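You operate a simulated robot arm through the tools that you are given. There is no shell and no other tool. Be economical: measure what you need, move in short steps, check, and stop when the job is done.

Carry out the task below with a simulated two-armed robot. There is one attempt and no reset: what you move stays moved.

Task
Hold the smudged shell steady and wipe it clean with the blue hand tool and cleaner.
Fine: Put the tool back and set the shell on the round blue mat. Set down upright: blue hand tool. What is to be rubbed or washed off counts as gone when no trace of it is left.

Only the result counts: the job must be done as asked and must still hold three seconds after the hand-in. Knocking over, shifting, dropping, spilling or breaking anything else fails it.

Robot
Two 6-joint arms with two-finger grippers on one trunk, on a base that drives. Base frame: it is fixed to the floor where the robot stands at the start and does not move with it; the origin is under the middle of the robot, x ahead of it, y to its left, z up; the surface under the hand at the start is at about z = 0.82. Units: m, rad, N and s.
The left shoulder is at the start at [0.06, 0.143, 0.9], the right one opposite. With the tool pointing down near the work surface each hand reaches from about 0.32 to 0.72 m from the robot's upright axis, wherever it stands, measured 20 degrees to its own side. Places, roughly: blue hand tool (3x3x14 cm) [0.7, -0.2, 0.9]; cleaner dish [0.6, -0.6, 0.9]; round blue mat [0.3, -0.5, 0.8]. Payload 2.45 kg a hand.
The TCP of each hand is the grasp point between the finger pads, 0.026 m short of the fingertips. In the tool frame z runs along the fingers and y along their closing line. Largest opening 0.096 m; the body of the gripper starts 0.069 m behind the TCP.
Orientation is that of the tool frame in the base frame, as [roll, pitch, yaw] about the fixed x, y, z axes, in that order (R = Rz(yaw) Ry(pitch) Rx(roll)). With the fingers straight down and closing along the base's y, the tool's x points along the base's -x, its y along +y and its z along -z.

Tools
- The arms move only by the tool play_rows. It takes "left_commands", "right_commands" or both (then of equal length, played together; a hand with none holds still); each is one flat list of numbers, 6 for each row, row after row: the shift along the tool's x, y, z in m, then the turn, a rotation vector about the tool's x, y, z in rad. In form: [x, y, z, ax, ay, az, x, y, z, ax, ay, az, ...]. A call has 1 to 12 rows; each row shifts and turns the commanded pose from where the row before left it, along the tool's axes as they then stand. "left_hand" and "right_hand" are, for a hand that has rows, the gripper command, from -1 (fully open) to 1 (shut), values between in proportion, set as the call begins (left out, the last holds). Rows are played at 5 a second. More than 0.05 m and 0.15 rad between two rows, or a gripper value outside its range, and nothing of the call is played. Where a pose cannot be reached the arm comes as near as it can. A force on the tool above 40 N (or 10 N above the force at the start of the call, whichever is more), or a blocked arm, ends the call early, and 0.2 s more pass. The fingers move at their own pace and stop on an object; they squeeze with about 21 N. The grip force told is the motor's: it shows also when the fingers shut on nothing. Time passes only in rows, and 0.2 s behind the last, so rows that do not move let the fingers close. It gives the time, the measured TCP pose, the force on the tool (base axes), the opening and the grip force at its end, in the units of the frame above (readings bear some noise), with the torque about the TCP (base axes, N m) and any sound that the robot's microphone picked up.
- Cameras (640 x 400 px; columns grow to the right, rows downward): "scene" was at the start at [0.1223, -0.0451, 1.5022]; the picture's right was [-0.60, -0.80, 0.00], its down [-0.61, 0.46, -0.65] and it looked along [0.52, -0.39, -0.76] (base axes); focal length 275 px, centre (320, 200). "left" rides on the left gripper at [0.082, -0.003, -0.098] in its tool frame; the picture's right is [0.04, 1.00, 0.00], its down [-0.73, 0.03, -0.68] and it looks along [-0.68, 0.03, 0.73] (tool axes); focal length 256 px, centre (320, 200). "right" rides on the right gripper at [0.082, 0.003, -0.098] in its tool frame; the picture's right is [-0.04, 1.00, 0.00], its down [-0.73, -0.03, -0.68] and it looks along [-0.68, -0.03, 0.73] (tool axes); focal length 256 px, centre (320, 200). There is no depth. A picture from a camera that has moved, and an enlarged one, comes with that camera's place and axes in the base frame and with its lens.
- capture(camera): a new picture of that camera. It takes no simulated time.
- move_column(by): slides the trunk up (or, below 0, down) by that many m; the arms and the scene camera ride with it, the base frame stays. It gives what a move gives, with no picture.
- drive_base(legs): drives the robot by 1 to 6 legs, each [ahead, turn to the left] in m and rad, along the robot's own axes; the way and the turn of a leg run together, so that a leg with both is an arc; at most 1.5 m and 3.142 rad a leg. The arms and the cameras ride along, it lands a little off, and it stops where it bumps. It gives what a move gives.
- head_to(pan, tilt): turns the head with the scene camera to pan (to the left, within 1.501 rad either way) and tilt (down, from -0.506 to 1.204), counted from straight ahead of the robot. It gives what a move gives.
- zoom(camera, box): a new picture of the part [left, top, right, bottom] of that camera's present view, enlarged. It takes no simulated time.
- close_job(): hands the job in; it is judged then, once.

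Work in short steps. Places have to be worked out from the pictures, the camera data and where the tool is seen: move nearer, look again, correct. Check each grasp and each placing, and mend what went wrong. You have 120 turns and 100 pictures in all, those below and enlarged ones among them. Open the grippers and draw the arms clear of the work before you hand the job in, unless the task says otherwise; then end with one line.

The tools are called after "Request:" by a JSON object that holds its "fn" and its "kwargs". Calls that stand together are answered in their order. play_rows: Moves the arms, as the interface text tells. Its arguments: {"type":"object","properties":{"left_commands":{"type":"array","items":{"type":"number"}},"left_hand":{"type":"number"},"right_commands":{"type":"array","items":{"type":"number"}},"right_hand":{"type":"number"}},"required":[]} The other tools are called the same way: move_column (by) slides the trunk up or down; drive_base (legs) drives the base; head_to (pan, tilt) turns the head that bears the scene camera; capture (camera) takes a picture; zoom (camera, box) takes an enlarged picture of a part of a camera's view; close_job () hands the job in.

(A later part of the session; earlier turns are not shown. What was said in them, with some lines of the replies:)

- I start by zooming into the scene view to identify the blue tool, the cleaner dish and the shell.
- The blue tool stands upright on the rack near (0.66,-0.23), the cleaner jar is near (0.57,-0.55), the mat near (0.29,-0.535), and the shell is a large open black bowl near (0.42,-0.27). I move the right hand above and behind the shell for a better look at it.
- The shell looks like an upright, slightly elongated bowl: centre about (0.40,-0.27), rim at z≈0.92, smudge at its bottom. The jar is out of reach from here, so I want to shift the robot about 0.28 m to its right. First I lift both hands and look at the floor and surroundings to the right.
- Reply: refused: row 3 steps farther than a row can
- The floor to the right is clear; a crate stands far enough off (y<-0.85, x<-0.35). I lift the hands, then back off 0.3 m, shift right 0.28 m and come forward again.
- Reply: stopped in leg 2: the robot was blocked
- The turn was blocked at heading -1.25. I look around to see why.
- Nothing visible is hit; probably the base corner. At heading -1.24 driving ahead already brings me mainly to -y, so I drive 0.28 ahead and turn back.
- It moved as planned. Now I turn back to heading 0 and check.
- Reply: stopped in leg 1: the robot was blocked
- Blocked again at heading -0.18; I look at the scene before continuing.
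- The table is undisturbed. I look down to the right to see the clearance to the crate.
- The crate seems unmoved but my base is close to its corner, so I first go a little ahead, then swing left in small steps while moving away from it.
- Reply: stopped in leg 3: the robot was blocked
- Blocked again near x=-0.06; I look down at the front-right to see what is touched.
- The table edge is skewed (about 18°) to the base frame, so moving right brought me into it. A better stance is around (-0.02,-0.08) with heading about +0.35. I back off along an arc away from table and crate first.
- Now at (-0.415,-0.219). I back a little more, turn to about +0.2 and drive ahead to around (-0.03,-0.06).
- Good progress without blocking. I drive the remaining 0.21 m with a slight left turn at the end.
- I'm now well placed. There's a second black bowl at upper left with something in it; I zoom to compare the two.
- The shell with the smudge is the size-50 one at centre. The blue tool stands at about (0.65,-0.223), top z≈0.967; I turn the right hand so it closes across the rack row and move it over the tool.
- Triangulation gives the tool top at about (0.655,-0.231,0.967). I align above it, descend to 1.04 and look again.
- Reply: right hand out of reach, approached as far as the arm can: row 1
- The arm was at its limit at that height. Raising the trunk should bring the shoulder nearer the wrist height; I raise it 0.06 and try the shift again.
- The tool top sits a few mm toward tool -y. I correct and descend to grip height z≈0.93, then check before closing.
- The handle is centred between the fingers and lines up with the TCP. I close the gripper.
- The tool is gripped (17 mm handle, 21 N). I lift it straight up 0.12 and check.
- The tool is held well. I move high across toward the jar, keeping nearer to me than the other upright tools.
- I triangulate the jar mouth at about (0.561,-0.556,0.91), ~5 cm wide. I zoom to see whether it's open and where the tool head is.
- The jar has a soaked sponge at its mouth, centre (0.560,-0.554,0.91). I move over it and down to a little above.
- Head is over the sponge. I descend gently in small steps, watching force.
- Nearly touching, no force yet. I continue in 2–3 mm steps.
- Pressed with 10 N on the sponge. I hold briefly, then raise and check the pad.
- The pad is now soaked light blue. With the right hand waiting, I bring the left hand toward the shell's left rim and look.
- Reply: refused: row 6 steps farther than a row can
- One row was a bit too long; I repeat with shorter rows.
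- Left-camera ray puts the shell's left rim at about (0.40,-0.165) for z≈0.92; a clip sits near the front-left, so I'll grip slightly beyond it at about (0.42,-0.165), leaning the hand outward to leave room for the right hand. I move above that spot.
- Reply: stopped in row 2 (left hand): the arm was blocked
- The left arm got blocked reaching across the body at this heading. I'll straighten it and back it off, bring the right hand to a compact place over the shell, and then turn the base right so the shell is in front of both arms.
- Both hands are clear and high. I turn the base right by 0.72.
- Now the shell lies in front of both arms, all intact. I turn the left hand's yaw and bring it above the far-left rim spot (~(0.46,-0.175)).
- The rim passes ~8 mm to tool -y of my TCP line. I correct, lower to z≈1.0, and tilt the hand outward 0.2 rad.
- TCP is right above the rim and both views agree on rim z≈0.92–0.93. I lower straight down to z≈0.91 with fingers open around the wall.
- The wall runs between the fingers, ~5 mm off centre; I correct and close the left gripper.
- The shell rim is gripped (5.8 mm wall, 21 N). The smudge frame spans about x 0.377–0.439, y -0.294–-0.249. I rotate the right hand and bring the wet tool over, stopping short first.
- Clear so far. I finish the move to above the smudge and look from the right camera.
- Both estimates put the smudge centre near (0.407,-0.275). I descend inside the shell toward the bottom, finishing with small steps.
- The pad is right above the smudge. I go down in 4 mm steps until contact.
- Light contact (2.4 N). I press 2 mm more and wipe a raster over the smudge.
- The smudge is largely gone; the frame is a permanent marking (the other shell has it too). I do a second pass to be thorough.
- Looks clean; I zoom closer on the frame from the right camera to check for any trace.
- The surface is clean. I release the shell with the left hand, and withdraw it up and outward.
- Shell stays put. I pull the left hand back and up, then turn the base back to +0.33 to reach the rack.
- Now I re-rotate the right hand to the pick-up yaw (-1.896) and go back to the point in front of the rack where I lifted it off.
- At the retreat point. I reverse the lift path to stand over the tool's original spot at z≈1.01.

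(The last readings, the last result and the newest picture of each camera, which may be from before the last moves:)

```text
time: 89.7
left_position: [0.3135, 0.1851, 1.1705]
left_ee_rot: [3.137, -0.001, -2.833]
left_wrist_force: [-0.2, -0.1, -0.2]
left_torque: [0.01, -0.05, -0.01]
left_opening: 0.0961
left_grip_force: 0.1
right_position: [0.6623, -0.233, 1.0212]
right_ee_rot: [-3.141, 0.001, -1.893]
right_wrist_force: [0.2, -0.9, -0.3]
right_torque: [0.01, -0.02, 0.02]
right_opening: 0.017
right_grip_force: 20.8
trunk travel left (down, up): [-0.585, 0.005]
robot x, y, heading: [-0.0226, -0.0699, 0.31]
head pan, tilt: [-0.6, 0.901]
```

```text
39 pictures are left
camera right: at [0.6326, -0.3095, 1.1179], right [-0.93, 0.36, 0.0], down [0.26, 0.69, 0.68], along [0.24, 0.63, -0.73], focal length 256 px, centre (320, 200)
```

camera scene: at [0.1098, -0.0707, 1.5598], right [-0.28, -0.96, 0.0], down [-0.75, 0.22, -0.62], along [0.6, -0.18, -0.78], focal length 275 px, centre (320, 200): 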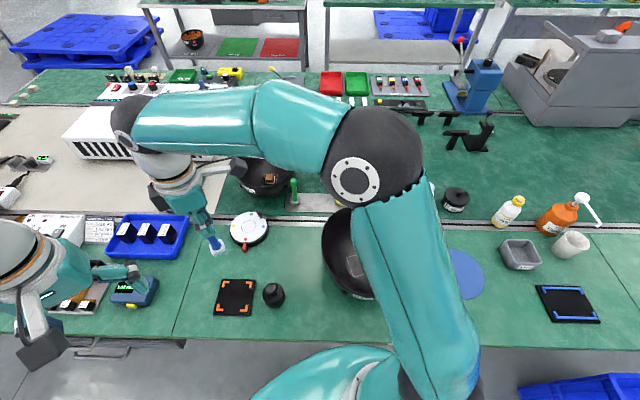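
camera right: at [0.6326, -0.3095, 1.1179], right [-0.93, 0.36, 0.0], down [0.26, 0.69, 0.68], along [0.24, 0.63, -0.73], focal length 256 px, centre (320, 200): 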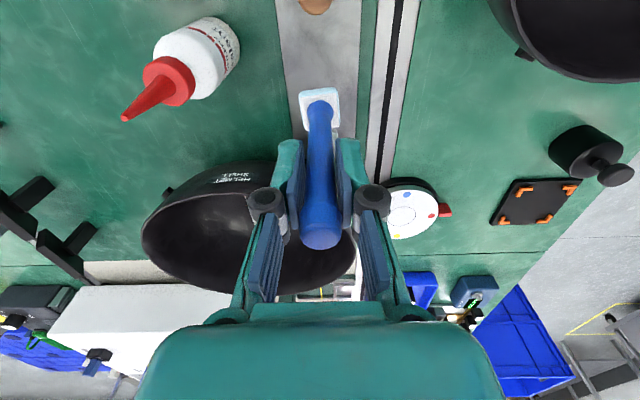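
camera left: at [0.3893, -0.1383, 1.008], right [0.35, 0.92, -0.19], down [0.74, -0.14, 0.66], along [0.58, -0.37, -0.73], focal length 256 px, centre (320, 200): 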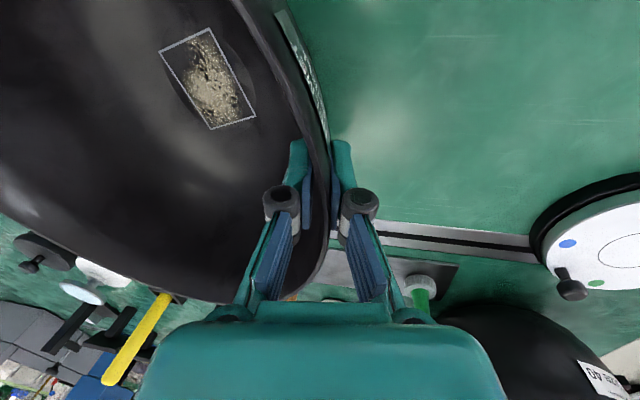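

Same position as at pick-up. I descend to just above the rack, then in small steps to contact.

Request:
{"fn": "play_rows", "kwargs": {"right_commands": [0, 0, 0.03, 0, 0, 0, 0, 0, 0.03, 0, 0, 0, 0, 0, 0.02, 0, 0, 0, 0, 0, 0.004, 0, 0, 0, 0, 0, 0, 0, 0, 0]}}

Request:
{"fn": "capture", "kwargs": {"camera": "right"}}

```text
time: 90.8
left_position: [0.3144, 0.186, 1.1702]
left_ee_rot: [3.136, -0.003, -2.834]
left_wrist_force: [1.2, 0.1, -1.0]
left_torque: [0.0, 0.01, -0.01]
left_opening: 0.0961
left_grip_force: 0.1
right_position: [0.6603, -0.2335, 0.9357]
right_ee_rot: [3.141, 0.0, -1.897]
right_wrist_force: [-0.6, -0.6, -0.1]
right_torque: [0.06, -0.02, 0.0]
right_opening: 0.0175
right_grip_force: 21.4
trunk travel left (down, up): [-0.585, 0.005]
robot x, y, heading: [-0.0196, -0.0694, 0.316]
head pan, tilt: [-0.6, 0.901]
```

```text
38 pictures are left
camera right: at [0.6329, -0.3092, 1.0324], right [-0.93, 0.36, 0.0], down [0.26, 0.69, 0.68], along [0.24, 0.63, -0.73], focal length 256 px, centre (320, 200)
```

right: 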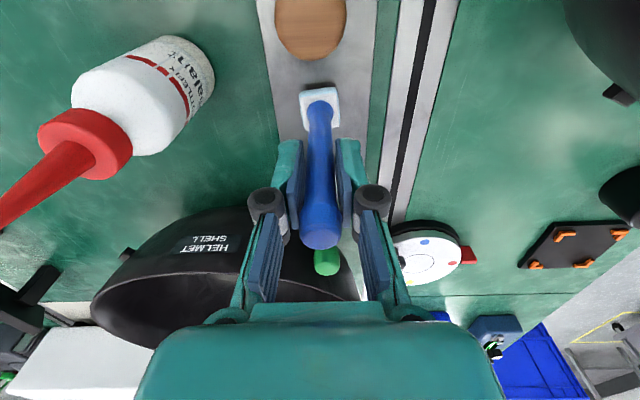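

Position matches the original picture within millimetres. Last few mm down.

Request:
{"fn": "play_rows", "kwargs": {"right_commands": [0, 0, 0.003, 0, 0, 0, 0, 0, 0.002, 0, 0, 0, 0, 0, 0, 0, 0, 0]}}

Request:
{"fn": "play_rows", "kwargs": {"right_commands": [0, 0, 0.002, 0, 0, 0, 0, 0, 0, 0, 0, 0]}}

```text
time: 91.7
left_position: [0.3144, 0.1854, 1.1687]
left_ee_rot: [3.136, -0.002, -2.835]
left_wrist_force: [0.1, -0.3, -0.4]
left_torque: [-0.03, -0.02, 0.0]
left_opening: 0.0959
left_grip_force: 0.1
right_position: [0.6614, -0.2334, 0.93]
right_ee_rot: [-3.141, 0.001, -1.894]
right_wrist_force: [-0.2, 0.4, -1.0]
right_torque: [0.02, 0.0, 0.0]
right_opening: 0.0174
right_grip_force: 21.2
trunk travel left (down, up): [-0.585, 0.005]
robot x, y, heading: [-0.023, -0.0701, 0.316]
head pan, tilt: [-0.6, 0.901]
```

```text
time: 92.2
left_position: [0.3135, 0.1853, 1.1708]
left_ee_rot: [3.136, -0.003, -2.833]
left_wrist_force: [0.1, 0.2, -0.7]
left_torque: [0.0, -0.02, -0.01]
left_opening: 0.0956
left_grip_force: 0.1
right_position: [0.6622, -0.2329, 0.9281]
right_ee_rot: [-3.139, 0.002, -1.896]
right_wrist_force: [-0.4, -0.4, -0.7]
right_torque: [0.0, 0.01, -0.03]
right_opening: 0.0173
right_grip_force: 21.7
trunk travel left (down, up): [-0.585, 0.005]
robot x, y, heading: [-0.0178, -0.0715, 0.312]
head pan, tilt: [-0.6, 0.901]
```

Still no contact; the tool may have slid slightly in the grip. I keep going down 1.5 mm at a time.

Request:
{"fn": "play_rows", "kwargs": {"right_commands": [0, 0, 0.0015, 0, 0, 0, 0, 0, 0, 0, 0, 0]}}

Request:
{"fn": "play_rows", "kwargs": {"right_commands": [0, 0, 0.0015, 0, 0, 0, 0, 0, 0, 0, 0, 0]}}

```text
time: 92.8
left_position: [0.3135, 0.1856, 1.1713]
left_ee_rot: [3.137, 0.0, -2.834]
left_wrist_force: [1.0, 0.3, 0.4]
left_torque: [0.01, -0.03, -0.01]
left_opening: 0.0959
left_grip_force: 0.1
right_position: [0.6625, -0.234, 0.9275]
right_ee_rot: [-3.138, 0.002, -1.894]
right_wrist_force: [0.3, -1.5, 8.0]
right_torque: [0.03, 0.01, -0.01]
right_opening: 0.0175
right_grip_force: 20.5
trunk travel left (down, up): [-0.585, 0.005]
robot x, y, heading: [-0.0171, -0.072, 0.31]
head pan, tilt: [-0.6, 0.901]
```

```text
time: 93.5
left_position: [0.3118, 0.1853, 1.171]
left_ee_rot: [3.135, -0.002, -2.836]
left_wrist_force: [0.3, -0.2, 0.7]
left_torque: [-0.01, -0.02, 0.01]
left_opening: 0.0961
left_grip_force: 0.1
right_position: [0.661, -0.2326, 0.9273]
right_ee_rot: [-3.137, 0.003, -1.895]
right_wrist_force: [1.7, -1.3, 16.9]
right_torque: [0.13, -0.06, -0.08]
right_opening: 0.0177
right_grip_force: 21.3
trunk travel left (down, up): [-0.585, 0.005]
robot x, y, heading: [-0.0201, -0.0696, 0.315]
head pan, tilt: [-0.6, 0.901]
```

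Seated with contact. I relieve 2 mm of pressure and open to the same partial opening as before.

Request:
{"fn": "play_rows", "kwargs": {"right_commands": [0, 0, -0.002, 0, 0, 0, 0, 0, 0, 0, 0, 0]}}

Request:
{"fn": "play_rows", "kwargs": {"right_commands": [0, 0, 0, 0, 0, 0, 0, 0, 0, 0, 0, 0, 0, 0, 0, 0, 0, 0], "right_hand": -0.2}}

Request:
{"fn": "capture", "kwargs": {"camera": "right"}}

```text
time: 94.0
left_position: [0.3136, 0.1858, 1.1696]
left_ee_rot: [3.136, -0.004, -2.834]
left_wrist_force: [0.2, 0.4, 0.9]
left_torque: [0.02, -0.01, -0.01]
left_opening: 0.0958
left_grip_force: 0.0
right_position: [0.6607, -0.2329, 0.9277]
right_ee_rot: [-3.14, 0.0, -1.894]
right_wrist_force: [1.9, -1.3, 8.1]
right_torque: [0.02, -0.22, -0.05]
right_opening: 0.0174
right_grip_force: 21.0
trunk travel left (down, up): [-0.585, 0.005]
robot x, y, heading: [-0.0189, -0.0733, 0.31]
head pan, tilt: [-0.6, 0.901]
```

```text
time: 94.8
left_position: [0.3144, 0.1865, 1.1715]
left_ee_rot: [3.136, -0.003, -2.834]
left_wrist_force: [-0.8, -0.5, -0.4]
left_torque: [0.01, 0.03, 0.0]
left_opening: 0.0961
left_grip_force: 0.1
right_position: [0.6615, -0.2332, 0.9268]
right_ee_rot: [-3.141, 0.0, -1.896]
right_wrist_force: [0.3, -0.5, -0.4]
right_torque: [0.02, -0.01, -0.01]
right_opening: 0.0575
right_grip_force: 0.1
trunk travel left (down, up): [-0.585, 0.005]
robot x, y, heading: [-0.0171, -0.0707, 0.313]
head pan, tilt: [-0.6, 0.901]
```

```text
37 pictures are left
camera right: at [0.6334, -0.309, 1.0243], right [-0.93, 0.36, 0.0], down [0.26, 0.69, 0.68], along [0.24, 0.63, -0.73], focal length 256 px, centre (320, 200)
```

right: 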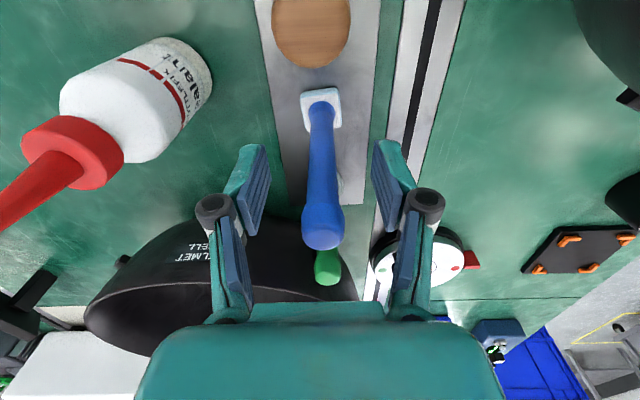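

The tool stands upright and free at its original spot. I lift the hand straight up and back off, then verify.

Request:
{"fn": "play_rows", "kwargs": {"right_commands": [0, 0, -0.03, 0, 0, 0, 0, 0, -0.035, 0, 0, 0, 0, 0, -0.02, 0, 0, 0, 0, 0.035, -0.03, 0, 0, 0, 0, 0.035, -0.03, 0, 0, 0, 0, 0.04, -0.02, 0, 0, 0, 0, 0, 0, 0, 0, 0]}}

Request:
{"fn": "capture", "kwargs": {"camera": "right"}}

Request:
{"fn": "capture", "kwargs": {"camera": "scene"}}

```text
time: 96.5
left_position: [0.3141, 0.1866, 1.1706]
left_ee_rot: [3.135, -0.003, -2.834]
left_wrist_force: [0.3, 0.7, -0.2]
left_torque: [-0.02, 0.0, -0.02]
left_opening: 0.0961
left_grip_force: 0.0
right_position: [0.5569, -0.1981, 1.0907]
right_ee_rot: [3.141, 0.001, -1.894]
right_wrist_force: [-0.1, 0.0, 0.1]
right_torque: [-0.02, 0.03, -0.03]
right_opening: 0.0577
right_grip_force: 0.1
trunk travel left (down, up): [-0.585, 0.005]
robot x, y, heading: [-0.0236, -0.0711, 0.31]
head pan, tilt: [-0.6, 0.901]
```

```text
36 pictures are left
camera right: at [0.5276, -0.2742, 1.1868], right [-0.93, 0.36, 0.0], down [0.26, 0.69, 0.68], along [0.24, 0.63, -0.73], focal length 256 px, centre (320, 200)
```

right: 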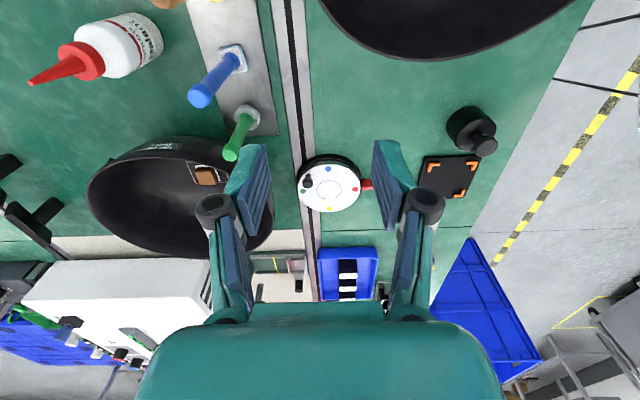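

```text
35 pictures are left
camera scene: at [0.1115, -0.0722, 1.5597], right [-0.29, -0.96, 0.0], down [-0.75, 0.22, -0.62], along [0.59, -0.18, -0.78], focal length 275 px, centre (320, 200)
```

scene: 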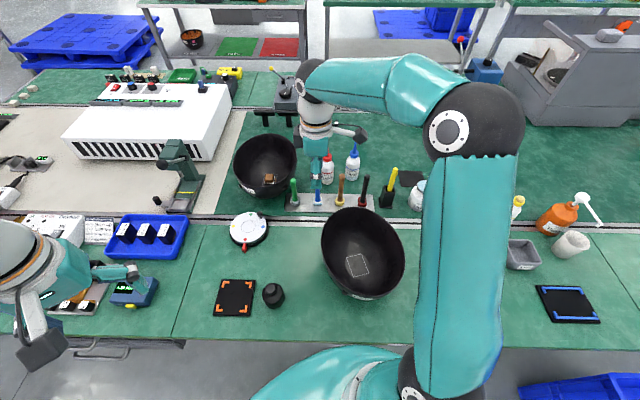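

Tool is back upright, everything else in place. Next I turn right (to about heading -0.7) so either or both hands can carry the shell to the mat; first I pull the right hand in and up.

Request:
{"fn": "play_rows", "kwargs": {"right_commands": [0, 0.035, -0.02, 0, 0, 0, 0, 0.035, -0.02, 0, 0, 0, 0, 0.04, -0.01, 0, 0, 0, 0, 0, 0, 0, 0, 0], "right_hand": -1}}

Request:
{"fn": "drive_base", "kwargs": {"legs": [[0, -0.7], [0, -0.3]]}}

Request:
{"fn": "head_to", "kwargs": {"pan": 0.1, "tilt": 0.95}}

Request:
{"fn": "capture", "kwargs": {"camera": "scene"}}

```text
time: 97.5
left_position: [0.3147, 0.1853, 1.1699]
left_ee_rot: [3.135, -0.003, -2.835]
left_wrist_force: [0.1, 0.9, -0.5]
left_torque: [0.01, 0.05, 0.01]
left_opening: 0.0961
left_grip_force: 0.1
right_position: [0.4532, -0.1608, 1.1419]
right_ee_rot: [-3.141, 0.0, -1.895]
right_wrist_force: [-0.3, -0.5, 0.0]
right_torque: [-0.01, 0.04, -0.01]
right_opening: 0.096
right_grip_force: 0.1
trunk travel left (down, up): [-0.585, 0.005]
robot x, y, heading: [-0.0199, -0.0718, 0.309]
head pan, tilt: [-0.6, 0.901]
```

```text
time: 101.0
left_position: [0.3737, -0.2109, 1.1707]
left_ee_rot: [3.136, -0.002, 2.451]
left_wrist_force: [0.9, -0.6, 0.8]
left_torque: [0.0, -0.01, 0.03]
left_opening: 0.0962
left_grip_force: 0.0
right_position: [0.1572, -0.5161, 1.1415]
right_ee_rot: [-3.141, 0.0, -2.895]
right_wrist_force: [-0.2, -0.4, 0.0]
right_torque: [-0.01, 0.01, 0.03]
right_opening: 0.0961
right_grip_force: 0.1
trunk travel left (down, up): [-0.585, 0.005]
robot x, y, heading: [-0.0003, -0.0388, -0.697]
head pan, tilt: [-0.6, 0.901]
```

```text
time: 102.1
left_position: [0.3737, -0.2107, 1.1717]
left_ee_rot: [3.136, -0.003, 2.449]
left_wrist_force: [-0.2, -1.0, 0.4]
left_torque: [0.0, -0.01, 0.01]
left_opening: 0.096
left_grip_force: 0.1
right_position: [0.1564, -0.5156, 1.1423]
right_ee_rot: [3.141, 0.001, -2.894]
right_wrist_force: [-0.7, 0.1, 0.0]
right_torque: [0.03, -0.05, -0.02]
right_opening: 0.0956
right_grip_force: 0.0
trunk travel left (down, up): [-0.585, 0.005]
robot x, y, heading: [-0.0013, -0.0373, -0.688]
head pan, tilt: [0.099, 0.949]
```

```text
34 pictures are left
camera scene: at [0.1072, -0.1187, 1.5562], right [-0.56, -0.83, 0.0], down [-0.67, 0.45, -0.58], along [0.48, -0.32, -0.81], focal length 275 px, centre (320, 200)
```

scene: 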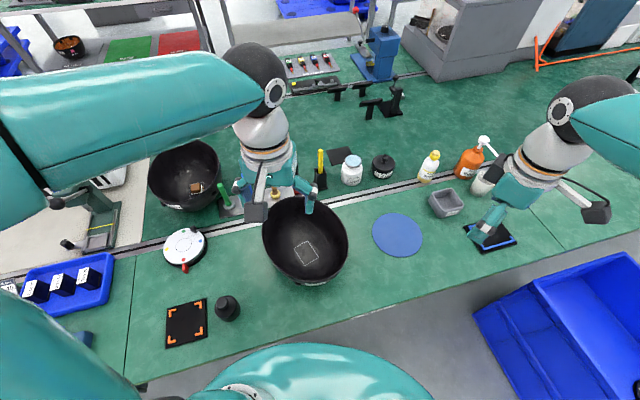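

Mat centre re-measured at about (0.302,-0.535). I'll carry with both hands on opposite rims. First the right hand: turn its yaw to 2.74 and go over the opposite rim spot near (0.347,-0.351).

Request:
{"fn": "play_rows", "kwargs": {"right_commands": [0, 0, 0, 0, 0, 0.13, 0, 0, 0, 0, 0, 0.13, 0, 0, 0, 0, 0, 0.13, 0, 0, 0, 0, 0, 0.13, 0, 0, 0, 0, 0, 0.13, -0.0185, 0.0378, 0, 0, 0, 0, -0.0185, 0.0378, 0, 0, 0, 0, -0.0185, 0.0378, 0, 0, 0, 0, -0.0185, 0.0378, 0, 0, 0, 0, -0.0185, 0.0378, 0, 0, 0, 0, -0.0185, 0.0378, 0.02, 0, 0, 0, 0, 0, 0.04, 0, 0, 0]}}

Request:
{"fn": "capture", "kwargs": {"camera": "right"}}

```text
time: 104.7
left_position: [0.3727, -0.211, 1.1714]
left_ee_rot: [3.137, -0.002, 2.448]
left_wrist_force: [-0.6, 1.3, 1.0]
left_torque: [0.01, 0.0, -0.01]
left_opening: 0.096
left_grip_force: 0.0
right_position: [0.3452, -0.3511, 1.0817]
right_ee_rot: [-3.141, 0.002, 2.74]
right_wrist_force: [0.1, -0.8, 0.0]
right_torque: [0.02, 0.0, 0.0]
right_opening: 0.0958
right_grip_force: 0.1
trunk travel left (down, up): [-0.585, 0.005]
robot x, y, heading: [-0.0042, -0.0397, -0.693]
head pan, tilt: [0.099, 0.949]
```

```text
33 pictures are left
camera right: at [0.2735, -0.3157, 1.179], right [0.43, 0.9, 0.0], down [0.66, -0.31, 0.68], along [0.61, -0.29, -0.73], focal length 256 px, centre (320, 200)
```

right: 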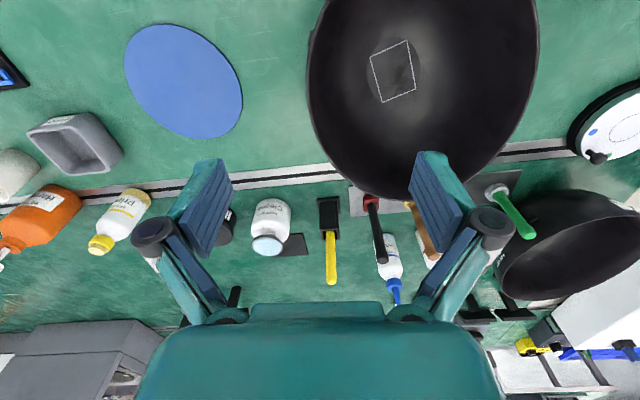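

The rim is ~9 mm toward tool -y. I correct, lower to z≈1.0 and tilt outward.

Request:
{"fn": "play_rows", "kwargs": {"right_commands": [-0.008, -0.009, 0.04, 0, 0, 0, 0, 0, 0.04, 0, 0, 0, 0, 0, 0, -0.1, 0, 0, 0, 0, 0, -0.1, 0, 0, 0, 0, 0, 0, 0, 0]}}

Request:
{"fn": "capture", "kwargs": {"camera": "right"}}

```text
time: 105.9
left_position: [0.3735, -0.2117, 1.1709]
left_ee_rot: [3.135, -0.002, 2.45]
left_wrist_force: [0.4, -1.3, 0.7]
left_torque: [-0.02, 0.0, -0.02]
left_opening: 0.096
left_grip_force: 0.1
right_position: [0.3521, -0.3611, 1.0004]
right_ee_rot: [2.941, -0.001, 2.739]
right_wrist_force: [0.1, 0.0, -0.2]
right_torque: [-0.01, 0.0, -0.02]
right_opening: 0.0961
right_grip_force: 0.0
trunk travel left (down, up): [-0.585, 0.005]
robot x, y, heading: [0.0022, -0.0428, -0.689]
head pan, tilt: [0.099, 0.949]
```

```text
32 pictures are left
camera right: at [0.2711, -0.3439, 1.0967], right [0.42, 0.89, 0.2], down [0.61, -0.44, 0.66], along [0.67, -0.16, -0.72], focal length 256 px, centre (320, 200)
```

right: 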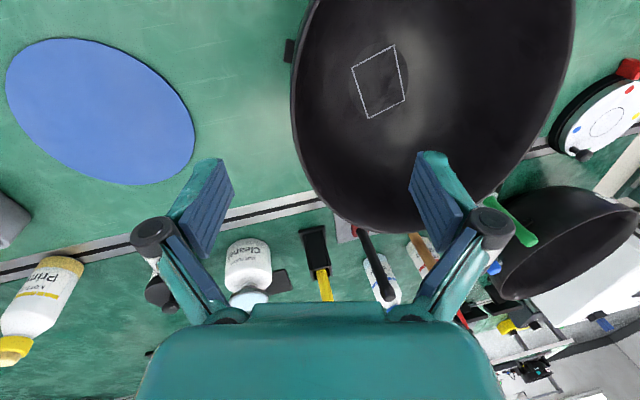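

Aligned over the rim, clip well off. I lower to z≈0.90.

Request:
{"fn": "play_rows", "kwargs": {"right_commands": [0, -0.0065, 0.032, 0, 0, 0, 0, -0.0065, 0.032, 0, 0, 0, 0, -0.0065, 0.032, 0, 0, 0, 0, 0, 0, 0, 0, 0]}}

Request:
{"fn": "capture", "kwargs": {"camera": "right"}}

```text
time: 106.9
left_position: [0.3714, -0.2116, 1.1709]
left_ee_rot: [3.136, -0.004, 2.45]
left_wrist_force: [1.0, 0.1, 0.2]
left_torque: [0.01, -0.03, 0.03]
left_opening: 0.0959
left_grip_force: 0.2
right_position: [0.3525, -0.3601, 0.903]
right_ee_rot: [2.942, 0.0, 2.741]
right_wrist_force: [-0.9, 0.1, 0.1]
right_torque: [-0.02, -0.02, 0.02]
right_opening: 0.0959
right_grip_force: 0.2
trunk travel left (down, up): [-0.585, 0.005]
robot x, y, heading: [0.0013, -0.039, -0.692]
head pan, tilt: [0.099, 0.949]
```

```text
31 pictures are left
camera right: at [0.2717, -0.3437, 0.9988], right [0.42, 0.89, 0.2], down [0.61, -0.44, 0.66], along [0.67, -0.16, -0.72], focal length 256 px, centre (320, 200)
```

right: 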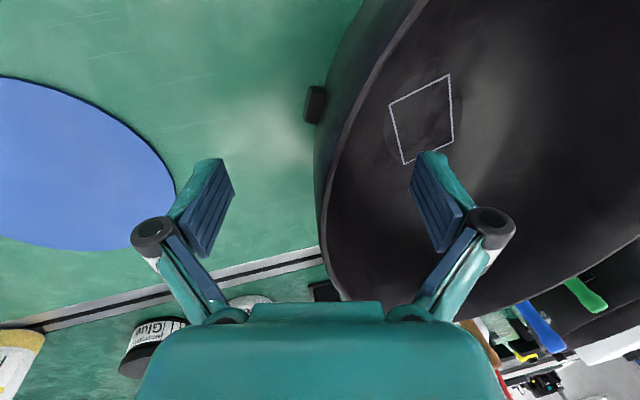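

The wall is centred between the fingers; I close the right gripper.

Request:
{"fn": "play_rows", "kwargs": {"right_commands": [0, 0, 0, 0, 0, 0, 0, 0, 0, 0, 0, 0, 0, 0, 0, 0, 0, 0, 0, 0, 0, 0, 0, 0], "right_hand": 1}}

Request:
{"fn": "capture", "kwargs": {"camera": "right"}}

Request:
{"fn": "capture", "kwargs": {"camera": "left"}}

```text
time: 107.9
left_position: [0.3741, -0.2101, 1.1704]
left_ee_rot: [3.137, -0.003, 2.45]
left_wrist_force: [0.1, 0.2, 1.1]
left_torque: [-0.01, 0.03, -0.01]
left_opening: 0.0962
left_grip_force: 0.2
right_position: [0.3508, -0.3605, 0.9038]
right_ee_rot: [2.943, 0.001, 2.741]
right_wrist_force: [0.9, 0.2, 2.2]
right_torque: [0.24, 0.07, 0.04]
right_opening: 0.006
right_grip_force: 21.2
trunk travel left (down, up): [-0.585, 0.005]
robot x, y, heading: [0.0059, -0.0423, -0.693]
head pan, tilt: [0.099, 0.949]
```

```text
30 pictures are left
camera right: at [0.2719, -0.3439, 0.9993], right [0.42, 0.89, 0.2], down [0.61, -0.44, 0.66], along [0.67, -0.16, -0.72], focal length 256 px, centre (320, 200)
```

right: 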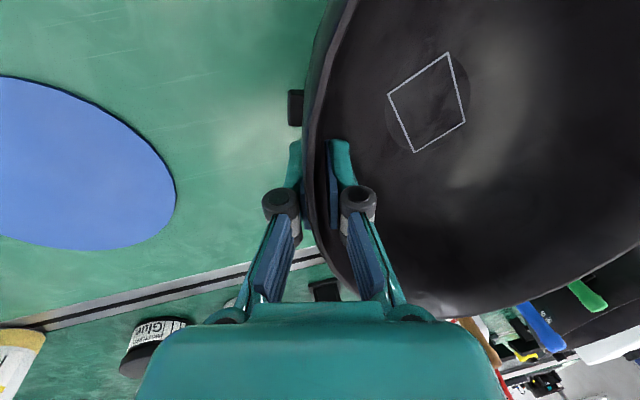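

```text
29 pictures are left
camera left: at [0.3081, -0.1619, 1.2688], right [0.61, 0.8, 0.01], down [0.58, -0.45, 0.68], along [0.54, -0.41, -0.74], focal length 256 px, centre (320, 200)
```

left: 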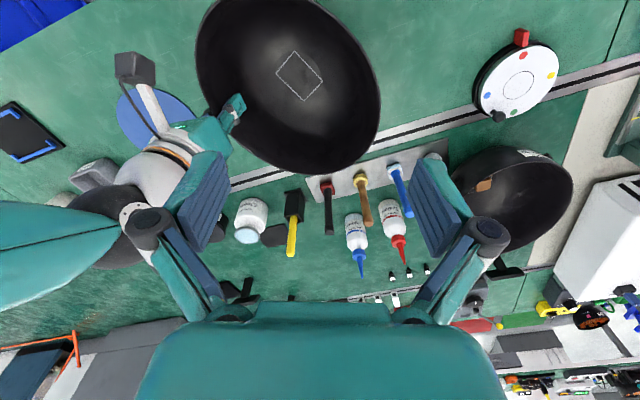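

Right grip is firm (6 mm wall). I test-lift 12 mm to feel the weight and see how it behaves.

Request:
{"fn": "play_rows", "kwargs": {"right_commands": [0, 0.0012, -0.0059, 0, 0, 0, 0, 0.0012, -0.0059, 0, 0, 0, 0, 0, 0, 0, 0, 0, 0, 0, 0, 0, 0, 0]}}

Request:
{"fn": "capture", "kwargs": {"camera": "right"}}

Request:
{"fn": "capture", "kwargs": {"camera": "left"}}

```text
time: 108.9
left_position: [0.3733, -0.2113, 1.1711]
left_ee_rot: [3.135, -0.004, 2.449]
left_wrist_force: [0.2, 0.2, 0.1]
left_torque: [-0.02, 0.02, -0.01]
left_opening: 0.096
left_grip_force: 0.0
right_position: [0.3524, -0.3613, 0.9155]
right_ee_rot: [2.942, 0.002, 2.741]
right_wrist_force: [0.0, 0.1, -1.0]
right_torque: [-0.09, 0.09, 0.03]
right_opening: 0.006
right_grip_force: 20.9
trunk travel left (down, up): [-0.585, 0.005]
robot x, y, heading: [0.0003, -0.0396, -0.693]
head pan, tilt: [0.099, 0.949]
```

```text
28 pictures are left
camera right: at [0.2719, -0.3445, 1.0115], right [0.42, 0.89, 0.2], down [0.61, -0.44, 0.66], along [0.67, -0.16, -0.72], focal length 256 px, centre (320, 200)
```

right: 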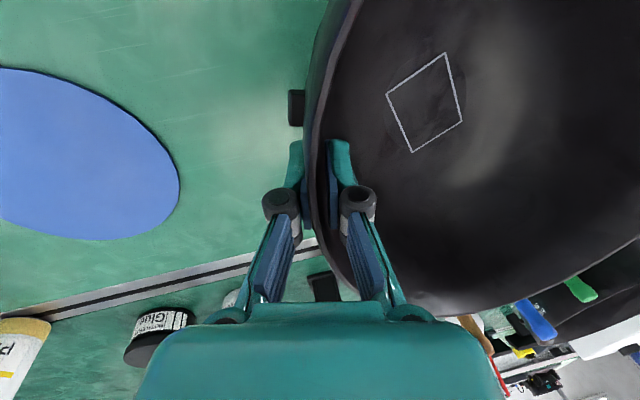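

```text
27 pictures are left
camera left: at [0.3084, -0.1621, 1.2686], right [0.61, 0.79, 0.01], down [0.58, -0.45, 0.68], along [0.54, -0.41, -0.74], focal length 256 px, centre (320, 200)
```

left: 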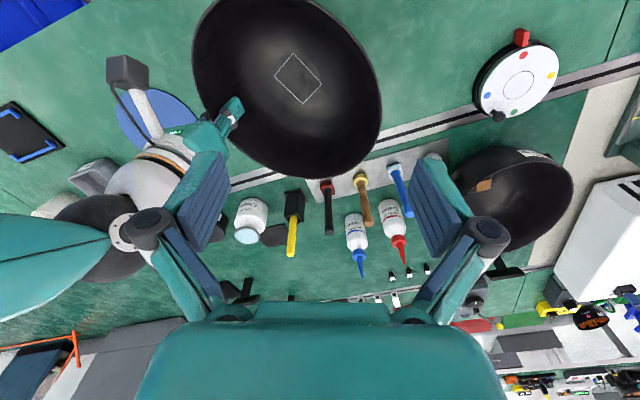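

The shell lifts rigidly with one hand (light). Its bottom centre is at about (0.392,-0.270); mat centre (0.300,-0.536). I lift another 40 mm and carry it across by (-0.0925,-0.266).

Request:
{"fn": "play_rows", "kwargs": {"right_commands": [0, 0.004, -0.0196, 0, 0, 0, 0, 0.004, -0.0196, 0, 0, 0, -0.00264, -0.0394, -0.008, 0, 0, 0, -0.00264, -0.0394, -0.008, 0, 0, 0, -0.00264, -0.0394, -0.008, 0, 0, 0, -0.00264, -0.0394, -0.008, 0, 0, 0, -0.00264, -0.0394, -0.008, 0, 0, 0, -0.00264, -0.0394, -0.008, 0, 0, 0, -0.00264, -0.0394, -0.008, 0, 0, 0, 0, 0, 0, 0, 0, 0]}}

Request:
{"fn": "capture", "kwargs": {"camera": "scene"}}

Request:
{"fn": "capture", "kwargs": {"camera": "right"}}

```text
time: 111.1
left_position: [0.3741, -0.2104, 1.1707]
left_ee_rot: [3.135, -0.003, 2.45]
left_wrist_force: [-0.5, 1.0, -0.7]
left_torque: [-0.01, 0.03, 0.03]
left_opening: 0.0962
left_grip_force: 0.1
right_position: [0.26, -0.6279, 0.9559]
right_ee_rot: [2.942, -0.001, 2.741]
right_wrist_force: [-0.1, 0.7, -1.5]
right_torque: [-0.12, 0.04, 0.01]
right_opening: 0.0058
right_grip_force: 20.8
trunk travel left (down, up): [-0.585, 0.005]
robot x, y, heading: [-0.0003, -0.0412, -0.692]
head pan, tilt: [0.099, 0.949]
```

```text
26 pictures are left
camera scene: at [0.1082, -0.1172, 1.5562], right [-0.56, -0.83, 0.0], down [-0.68, 0.45, -0.58], along [0.48, -0.32, -0.81], focal length 275 px, centre (320, 200)
```

scene: 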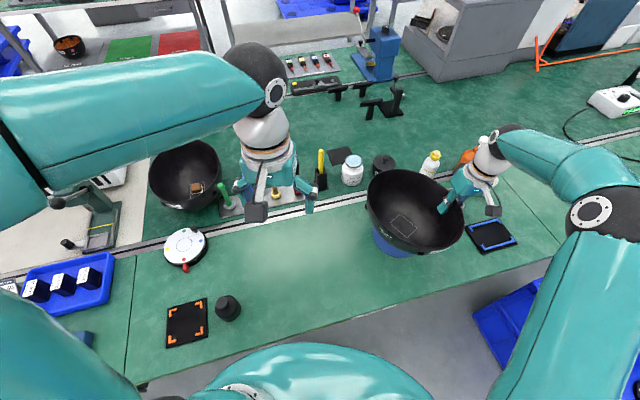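

```text
25 pictures are left
camera right: at [0.1797, -0.6102, 1.0525], right [0.42, 0.89, 0.2], down [0.61, -0.44, 0.66], along [0.67, -0.16, -0.72], focal length 256 px, centre (320, 200)
```

right: 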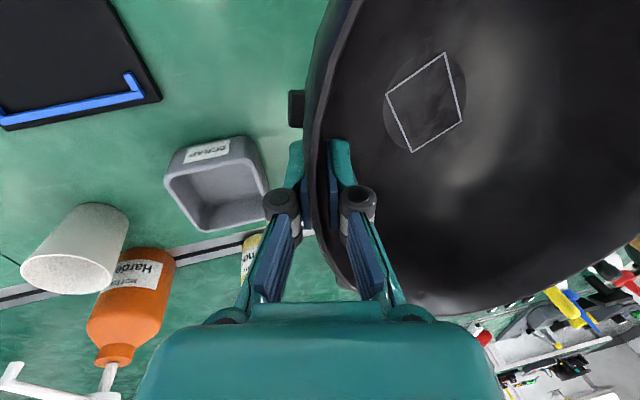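

The shell hangs level above the mat. I lower 42 mm, then slow steps until contact.

Request:
{"fn": "play_rows", "kwargs": {"right_commands": [0, -0.004, 0.0196, 0, 0, 0, 0, -0.0034, 0.0167, 0, 0, 0, 0, -0.0008, 0.0039, 0, 0, 0, 0, 0, 0, 0, 0, 0]}}

Request:
{"fn": "play_rows", "kwargs": {"right_commands": [0, -0.0006, 0.0029, 0, 0, 0, 0, 0, 0, 0, 0, 0]}}

Request:
{"fn": "play_rows", "kwargs": {"right_commands": [0, -0.0006, 0.0029, 0, 0, 0, 0, 0, 0, 0, 0, 0]}}

```text
time: 112.1
left_position: [0.3732, -0.2113, 1.1708]
left_ee_rot: [3.136, -0.003, 2.451]
left_wrist_force: [-0.8, 0.2, -0.2]
left_torque: [-0.02, -0.02, 0.02]
left_opening: 0.0957
left_grip_force: 0.0
right_position: [0.2589, -0.6281, 0.915]
right_ee_rot: [2.943, -0.002, 2.738]
right_wrist_force: [-0.4, -0.7, -0.8]
right_torque: [-0.15, 0.04, 0.0]
right_opening: 0.0057
right_grip_force: 20.9
trunk travel left (down, up): [-0.585, 0.005]
robot x, y, heading: [0.0006, -0.0405, -0.69]
head pan, tilt: [0.099, 0.949]
```

```text
time: 112.7
left_position: [0.374, -0.2121, 1.1711]
left_ee_rot: [3.135, -0.004, 2.451]
left_wrist_force: [-0.4, -0.2, -0.4]
left_torque: [0.02, 0.0, 0.04]
left_opening: 0.0959
left_grip_force: 0.1
right_position: [0.2597, -0.6273, 0.9121]
right_ee_rot: [2.942, 0.0, 2.742]
right_wrist_force: [-0.8, -1.7, -1.9]
right_torque: [-0.14, 0.05, -0.02]
right_opening: 0.0061
right_grip_force: 21.0
trunk travel left (down, up): [-0.585, 0.005]
robot x, y, heading: [0.0001, -0.0399, -0.686]
head pan, tilt: [0.099, 0.949]
```

```text
time: 113.3
left_position: [0.3734, -0.2101, 1.1717]
left_ee_rot: [3.136, -0.004, 2.45]
left_wrist_force: [-0.3, -0.1, -0.3]
left_torque: [-0.01, -0.02, -0.01]
left_opening: 0.0961
left_grip_force: 0.0
right_position: [0.2585, -0.6281, 0.9098]
right_ee_rot: [2.942, 0.001, 2.74]
right_wrist_force: [-0.7, 0.2, -1.8]
right_torque: [-0.17, 0.08, 0.01]
right_opening: 0.006
right_grip_force: 21.2
trunk travel left (down, up): [-0.585, 0.005]
robot x, y, heading: [0.0036, -0.0441, -0.687]
head pan, tilt: [0.099, 0.949]
```

No contact yet. I continue 2 mm at a time.

Request:
{"fn": "play_rows", "kwargs": {"right_commands": [0, -0.0004, 0.002, 0, 0, 0, 0, 0, 0, 0, 0, 0]}}

Request:
{"fn": "play_rows", "kwargs": {"right_commands": [0, -0.0004, 0.002, 0, 0, 0, 0, 0, 0, 0, 0, 0]}}

Request:
{"fn": "capture", "kwargs": {"camera": "right"}}

```text
time: 113.9
left_position: [0.3735, -0.2108, 1.1709]
left_ee_rot: [3.135, -0.004, 2.449]
left_wrist_force: [1.0, -0.1, 0.0]
left_torque: [0.03, 0.0, 0.01]
left_opening: 0.0958
left_grip_force: 0.1
right_position: [0.2586, -0.6283, 0.9068]
right_ee_rot: [2.944, 0.002, 2.741]
right_wrist_force: [0.5, -1.5, 3.1]
right_torque: [0.22, 0.03, 0.0]
right_opening: 0.0061
right_grip_force: 21.4
trunk travel left (down, up): [-0.585, 0.005]
robot x, y, heading: [-0.0019, -0.0396, -0.692]
head pan, tilt: [0.099, 0.949]
```

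```text
time: 114.5
left_position: [0.3726, -0.2119, 1.1705]
left_ee_rot: [3.138, -0.003, 2.45]
left_wrist_force: [0.1, -0.3, 0.6]
left_torque: [0.03, 0.02, 0.0]
left_opening: 0.096
left_grip_force: 0.1
right_position: [0.2575, -0.6298, 0.9051]
right_ee_rot: [2.946, 0.004, 2.737]
right_wrist_force: [-0.4, -8.5, 9.4]
right_torque: [0.09, 0.1, 0.02]
right_opening: 0.006
right_grip_force: 21.2
trunk travel left (down, up): [-0.585, 0.005]
robot x, y, heading: [0.002, -0.0384, -0.689]
head pan, tilt: [0.099, 0.949]
```

```text
24 pictures are left
camera right: at [0.1774, -0.6114, 1.0016], right [0.42, 0.89, 0.2], down [0.61, -0.44, 0.66], along [0.67, -0.16, -0.72], focal length 256 px, centre (320, 200)
```

right: 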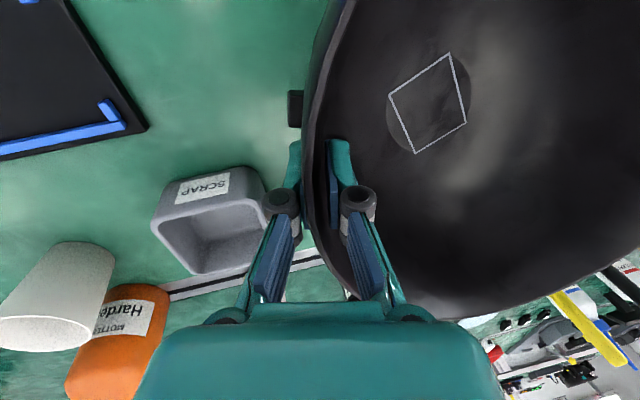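

Set down on the mat with contact. I relieve 2 mm and open slightly (≈3 cm), leaving the scrap dish clear.

Request:
{"fn": "play_rows", "kwargs": {"right_commands": [0, 0.0003, -0.0018, 0, 0, 0, 0, 0, 0, 0, 0, 0]}}

Request:
{"fn": "play_rows", "kwargs": {"right_commands": [0, 0, 0, 0, 0, 0, 0, 0, 0, 0, 0, 0, 0, 0, 0, 0, 0, 0], "right_hand": 0.375}}

Request:
{"fn": "capture", "kwargs": {"camera": "right"}}

```text
time: 115.1
left_position: [0.3734, -0.2105, 1.1705]
left_ee_rot: [3.136, -0.003, 2.451]
left_wrist_force: [0.3, -0.3, -0.1]
left_torque: [0.0, -0.01, 0.01]
left_opening: 0.096
left_grip_force: 0.2
right_position: [0.2583, -0.6283, 0.9066]
right_ee_rot: [2.942, 0.0, 2.74]
right_wrist_force: [0.7, -6.2, 6.0]
right_torque: [0.06, -0.03, -0.13]
right_opening: 0.0059
right_grip_force: 20.7
trunk travel left (down, up): [-0.585, 0.005]
robot x, y, heading: [0.0005, -0.0412, -0.694]
head pan, tilt: [0.099, 0.949]
```

```text
time: 115.9
left_position: [0.3724, -0.2113, 1.1705]
left_ee_rot: [3.137, -0.003, 2.45]
left_wrist_force: [-0.4, 0.2, -0.1]
left_torque: [0.01, 0.03, -0.01]
left_opening: 0.0959
left_grip_force: 0.1
right_position: [0.2573, -0.6288, 0.9083]
right_ee_rot: [2.942, 0.0, 2.74]
right_wrist_force: [0.2, -0.1, 0.6]
right_torque: [-0.03, -0.02, 0.04]
right_opening: 0.0303
right_grip_force: 0.1
trunk travel left (down, up): [-0.585, 0.005]
robot x, y, heading: [0.0028, -0.0395, -0.69]
head pan, tilt: [0.099, 0.949]
```

```text
23 pictures are left
camera right: at [0.1777, -0.6106, 1.0026], right [0.42, 0.89, 0.2], down [0.61, -0.44, 0.66], along [0.67, -0.16, -0.72], focal length 256 px, centre (320, 200)
```

right: 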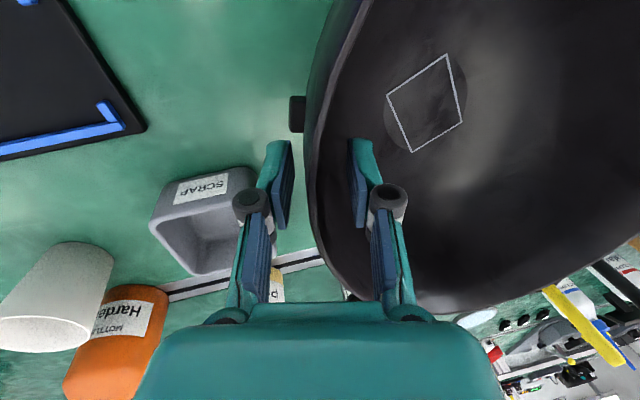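

Released cleanly with clearance on both sides. I withdraw along the finger axis and up.

Request:
{"fn": "play_rows", "kwargs": {"right_commands": [0, 0, -0.03, 0, 0, 0, 0, 0, -0.04, 0, 0, 0, 0, 0, -0.045, 0, 0, 0, 0, 0, -0.045, 0, 0, 0, 0, 0, -0.045, 0, 0, 0, 0, 0, 0, 0, 0, 0]}}

Request:
{"fn": "capture", "kwargs": {"camera": "scene"}}

Request:
{"fn": "zoom", "kwargs": {"camera": "scene", "box": [340, 140, 480, 280]}}

```text
time: 117.3
left_position: [0.3732, -0.2105, 1.1701]
left_ee_rot: [3.138, -0.002, 2.452]
left_wrist_force: [0.4, 0.3, -0.5]
left_torque: [-0.03, -0.04, 0.0]
left_opening: 0.096
left_grip_force: 0.0
right_position: [0.2408, -0.6666, 1.1068]
right_ee_rot: [2.942, -0.001, 2.74]
right_wrist_force: [0.2, -0.3, -0.1]
right_torque: [0.03, -0.01, -0.02]
right_opening: 0.0301
right_grip_force: 0.1
trunk travel left (down, up): [-0.585, 0.005]
robot x, y, heading: [0.0014, -0.0417, -0.692]
head pan, tilt: [0.099, 0.949]
```

```text
22 pictures are left
camera scene: at [0.1082, -0.1181, 1.5562], right [-0.56, -0.83, 0.0], down [-0.68, 0.45, -0.58], along [0.48, -0.32, -0.81], focal length 275 px, centre (320, 200)
```

scene: 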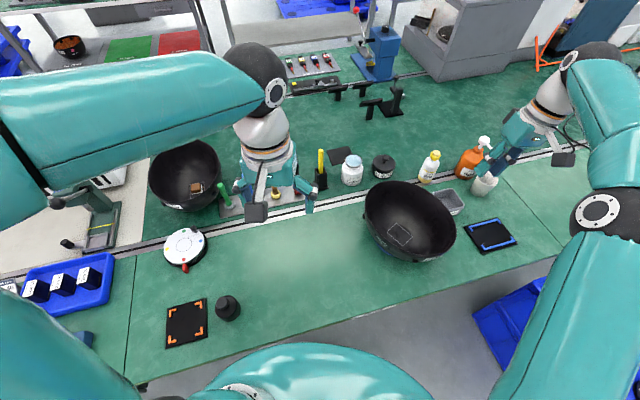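

```text
2.86 times, centred on (410, 210) of scene
camera zoom: at [0.1082, -0.1181, 1.5562], right [-0.56, -0.83, 0.0], down [-0.68, 0.45, -0.58], along [0.48, -0.32, -0.81], focal length 786 px, centre (63, 171)
```

zoom: 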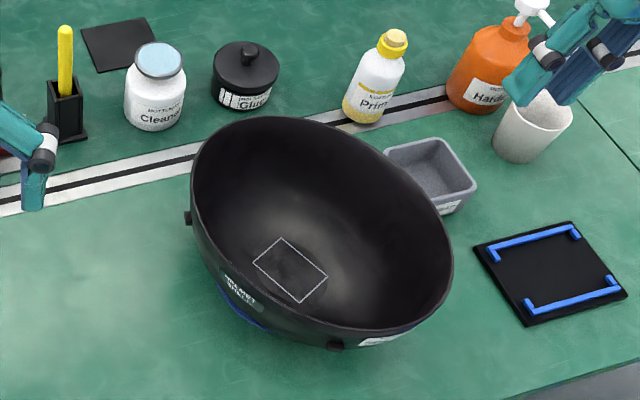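

The shell sits on the mat (bottom centre ≈ (0.298,-0.53)). I retract both arms with grippers open and check the tool and everything once more.

Request:
{"fn": "play_rows", "kwargs": {"left_commands": [0.04, 0, -0.02, 0, 0, 0, 0.04, 0, -0.02, 0, 0, 0, 0, 0, 0, 0, 0, 0], "left_hand": -1, "right_commands": [0.03, 0, -0.035, 0, 0, 0, 0.03, 0, -0.03, 0, 0, 0, 0, 0, 0, 0, 0, 0], "right_hand": -1}}

Request:
{"fn": "head_to", "kwargs": {"pan": 0.45, "tilt": 0.85}}

Request:
{"fn": "capture", "kwargs": {"camera": "scene"}}

Request:
{"fn": "capture", "kwargs": {"camera": "left"}}

```text
time: 118.1
left_position: [0.3141, -0.1606, 1.2121]
left_ee_rot: [3.136, -0.005, 2.45]
left_wrist_force: [0.1, 0.1, 0.6]
left_torque: [0.03, 0.02, -0.05]
left_opening: 0.096
left_grip_force: 0.1
right_position: [0.1818, -0.6555, 1.17]
right_ee_rot: [2.941, -0.001, 2.738]
right_wrist_force: [-0.1, 0.1, -0.1]
right_torque: [0.03, 0.01, -0.01]
right_opening: 0.096
right_grip_force: 0.0
trunk travel left (down, up): [-0.585, 0.005]
robot x, y, heading: [-0.0007, -0.0423, -0.693]
head pan, tilt: [0.099, 0.949]
```

```text
time: 118.9
left_position: [0.3127, -0.1617, 1.2122]
left_ee_rot: [3.137, -0.002, 2.45]
left_wrist_force: [-0.3, -0.6, -0.5]
left_torque: [-0.04, 0.02, 0.0]
left_opening: 0.0958
left_grip_force: 0.0
right_position: [0.1814, -0.6546, 1.1719]
right_ee_rot: [2.942, 0.001, 2.74]
right_wrist_force: [1.1, 0.0, 0.3]
right_torque: [-0.01, 0.01, -0.01]
right_opening: 0.0961
right_grip_force: 0.2
trunk travel left (down, up): [-0.585, 0.005]
robot x, y, heading: [-0.0004, -0.0378, -0.694]
head pan, tilt: [0.45, 0.85]
```

```text
20 pictures are left
camera scene: at [0.1236, -0.0961, 1.5637], right [-0.24, -0.97, 0.0], down [-0.73, 0.18, -0.66], along [0.64, -0.16, -0.75], focal length 275 px, centre (320, 200)
```

scene: 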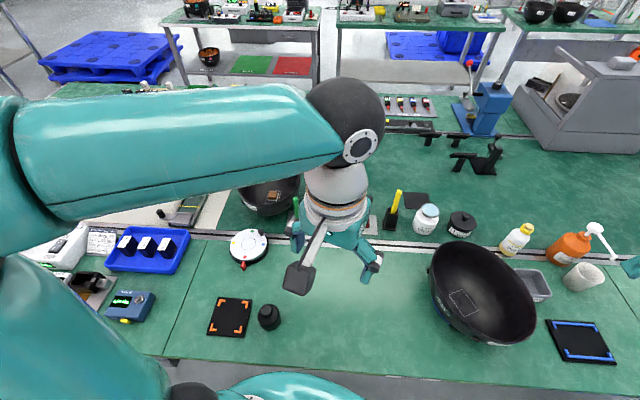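

```text
19 pictures are left
camera left: at [0.2482, -0.1118, 1.3094], right [0.61, 0.79, 0.01], down [0.58, -0.45, 0.68], along [0.54, -0.41, -0.74], focal length 256 px, centre (320, 200)
```

left: 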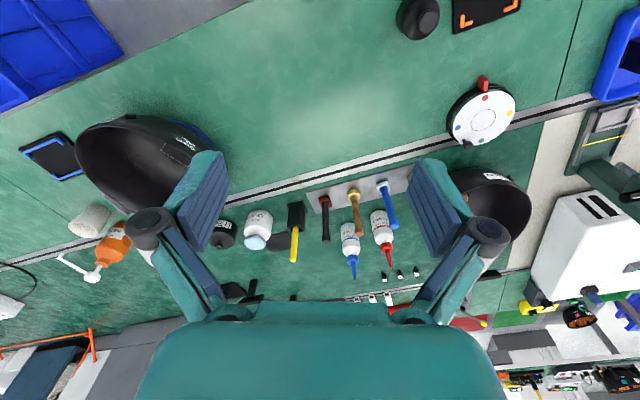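

Everything stands as it should and the blue tool is upright in its rack. One close-up of the shell on the mat before handing in.

Request:
{"fn": "zoom", "kwargs": {"camera": "scene", "box": [410, 230, 550, 360]}}

Request:
{"fn": "zoom", "kwargs": {"camera": "left", "box": [60, 90, 240, 220]}}

```text
3.08 times, centred on (480, 295) of scene
camera zoom: at [0.1236, -0.0961, 1.5637], right [-0.24, -0.97, 0.0], down [-0.73, 0.18, -0.66], along [0.64, -0.16, -0.75], focal length 847 px, centre (-172, -92)
```

zoom: 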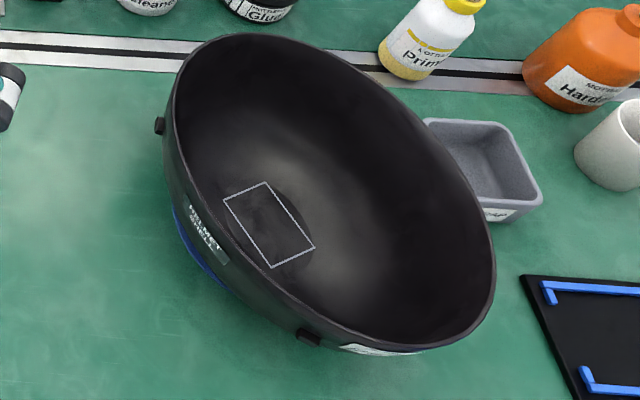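

```text
3.08 times, centred on (150, 155) of left
camera zoom: at [0.2482, -0.1118, 1.3094], right [0.61, 0.79, 0.01], down [0.58, -0.45, 0.68], along [0.54, -0.41, -0.74], focal length 788 px, centre (843, 338)
```

zoom: 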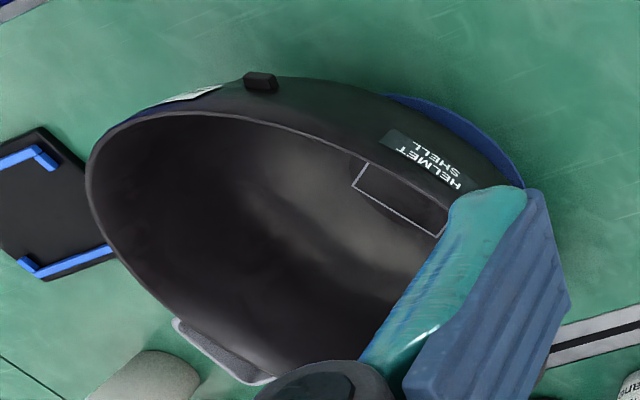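

The shell rests steadily on the mat, is clean, and both arms are clear with grippers open. I hand in.

Request:
{"fn": "close_job", "kwargs": {}}

```text
The job is handed in.
```

The shell was held by its rim and wiped clean with the blue tool and cleaner. It is now on the round blue mat, with no trace of the smudge visible. The tool is back upright in its original place on the rack. My base was blocked several times while driving, at least once by the table edge and possibly by the blue floor crate, but neither showed any visible shift.
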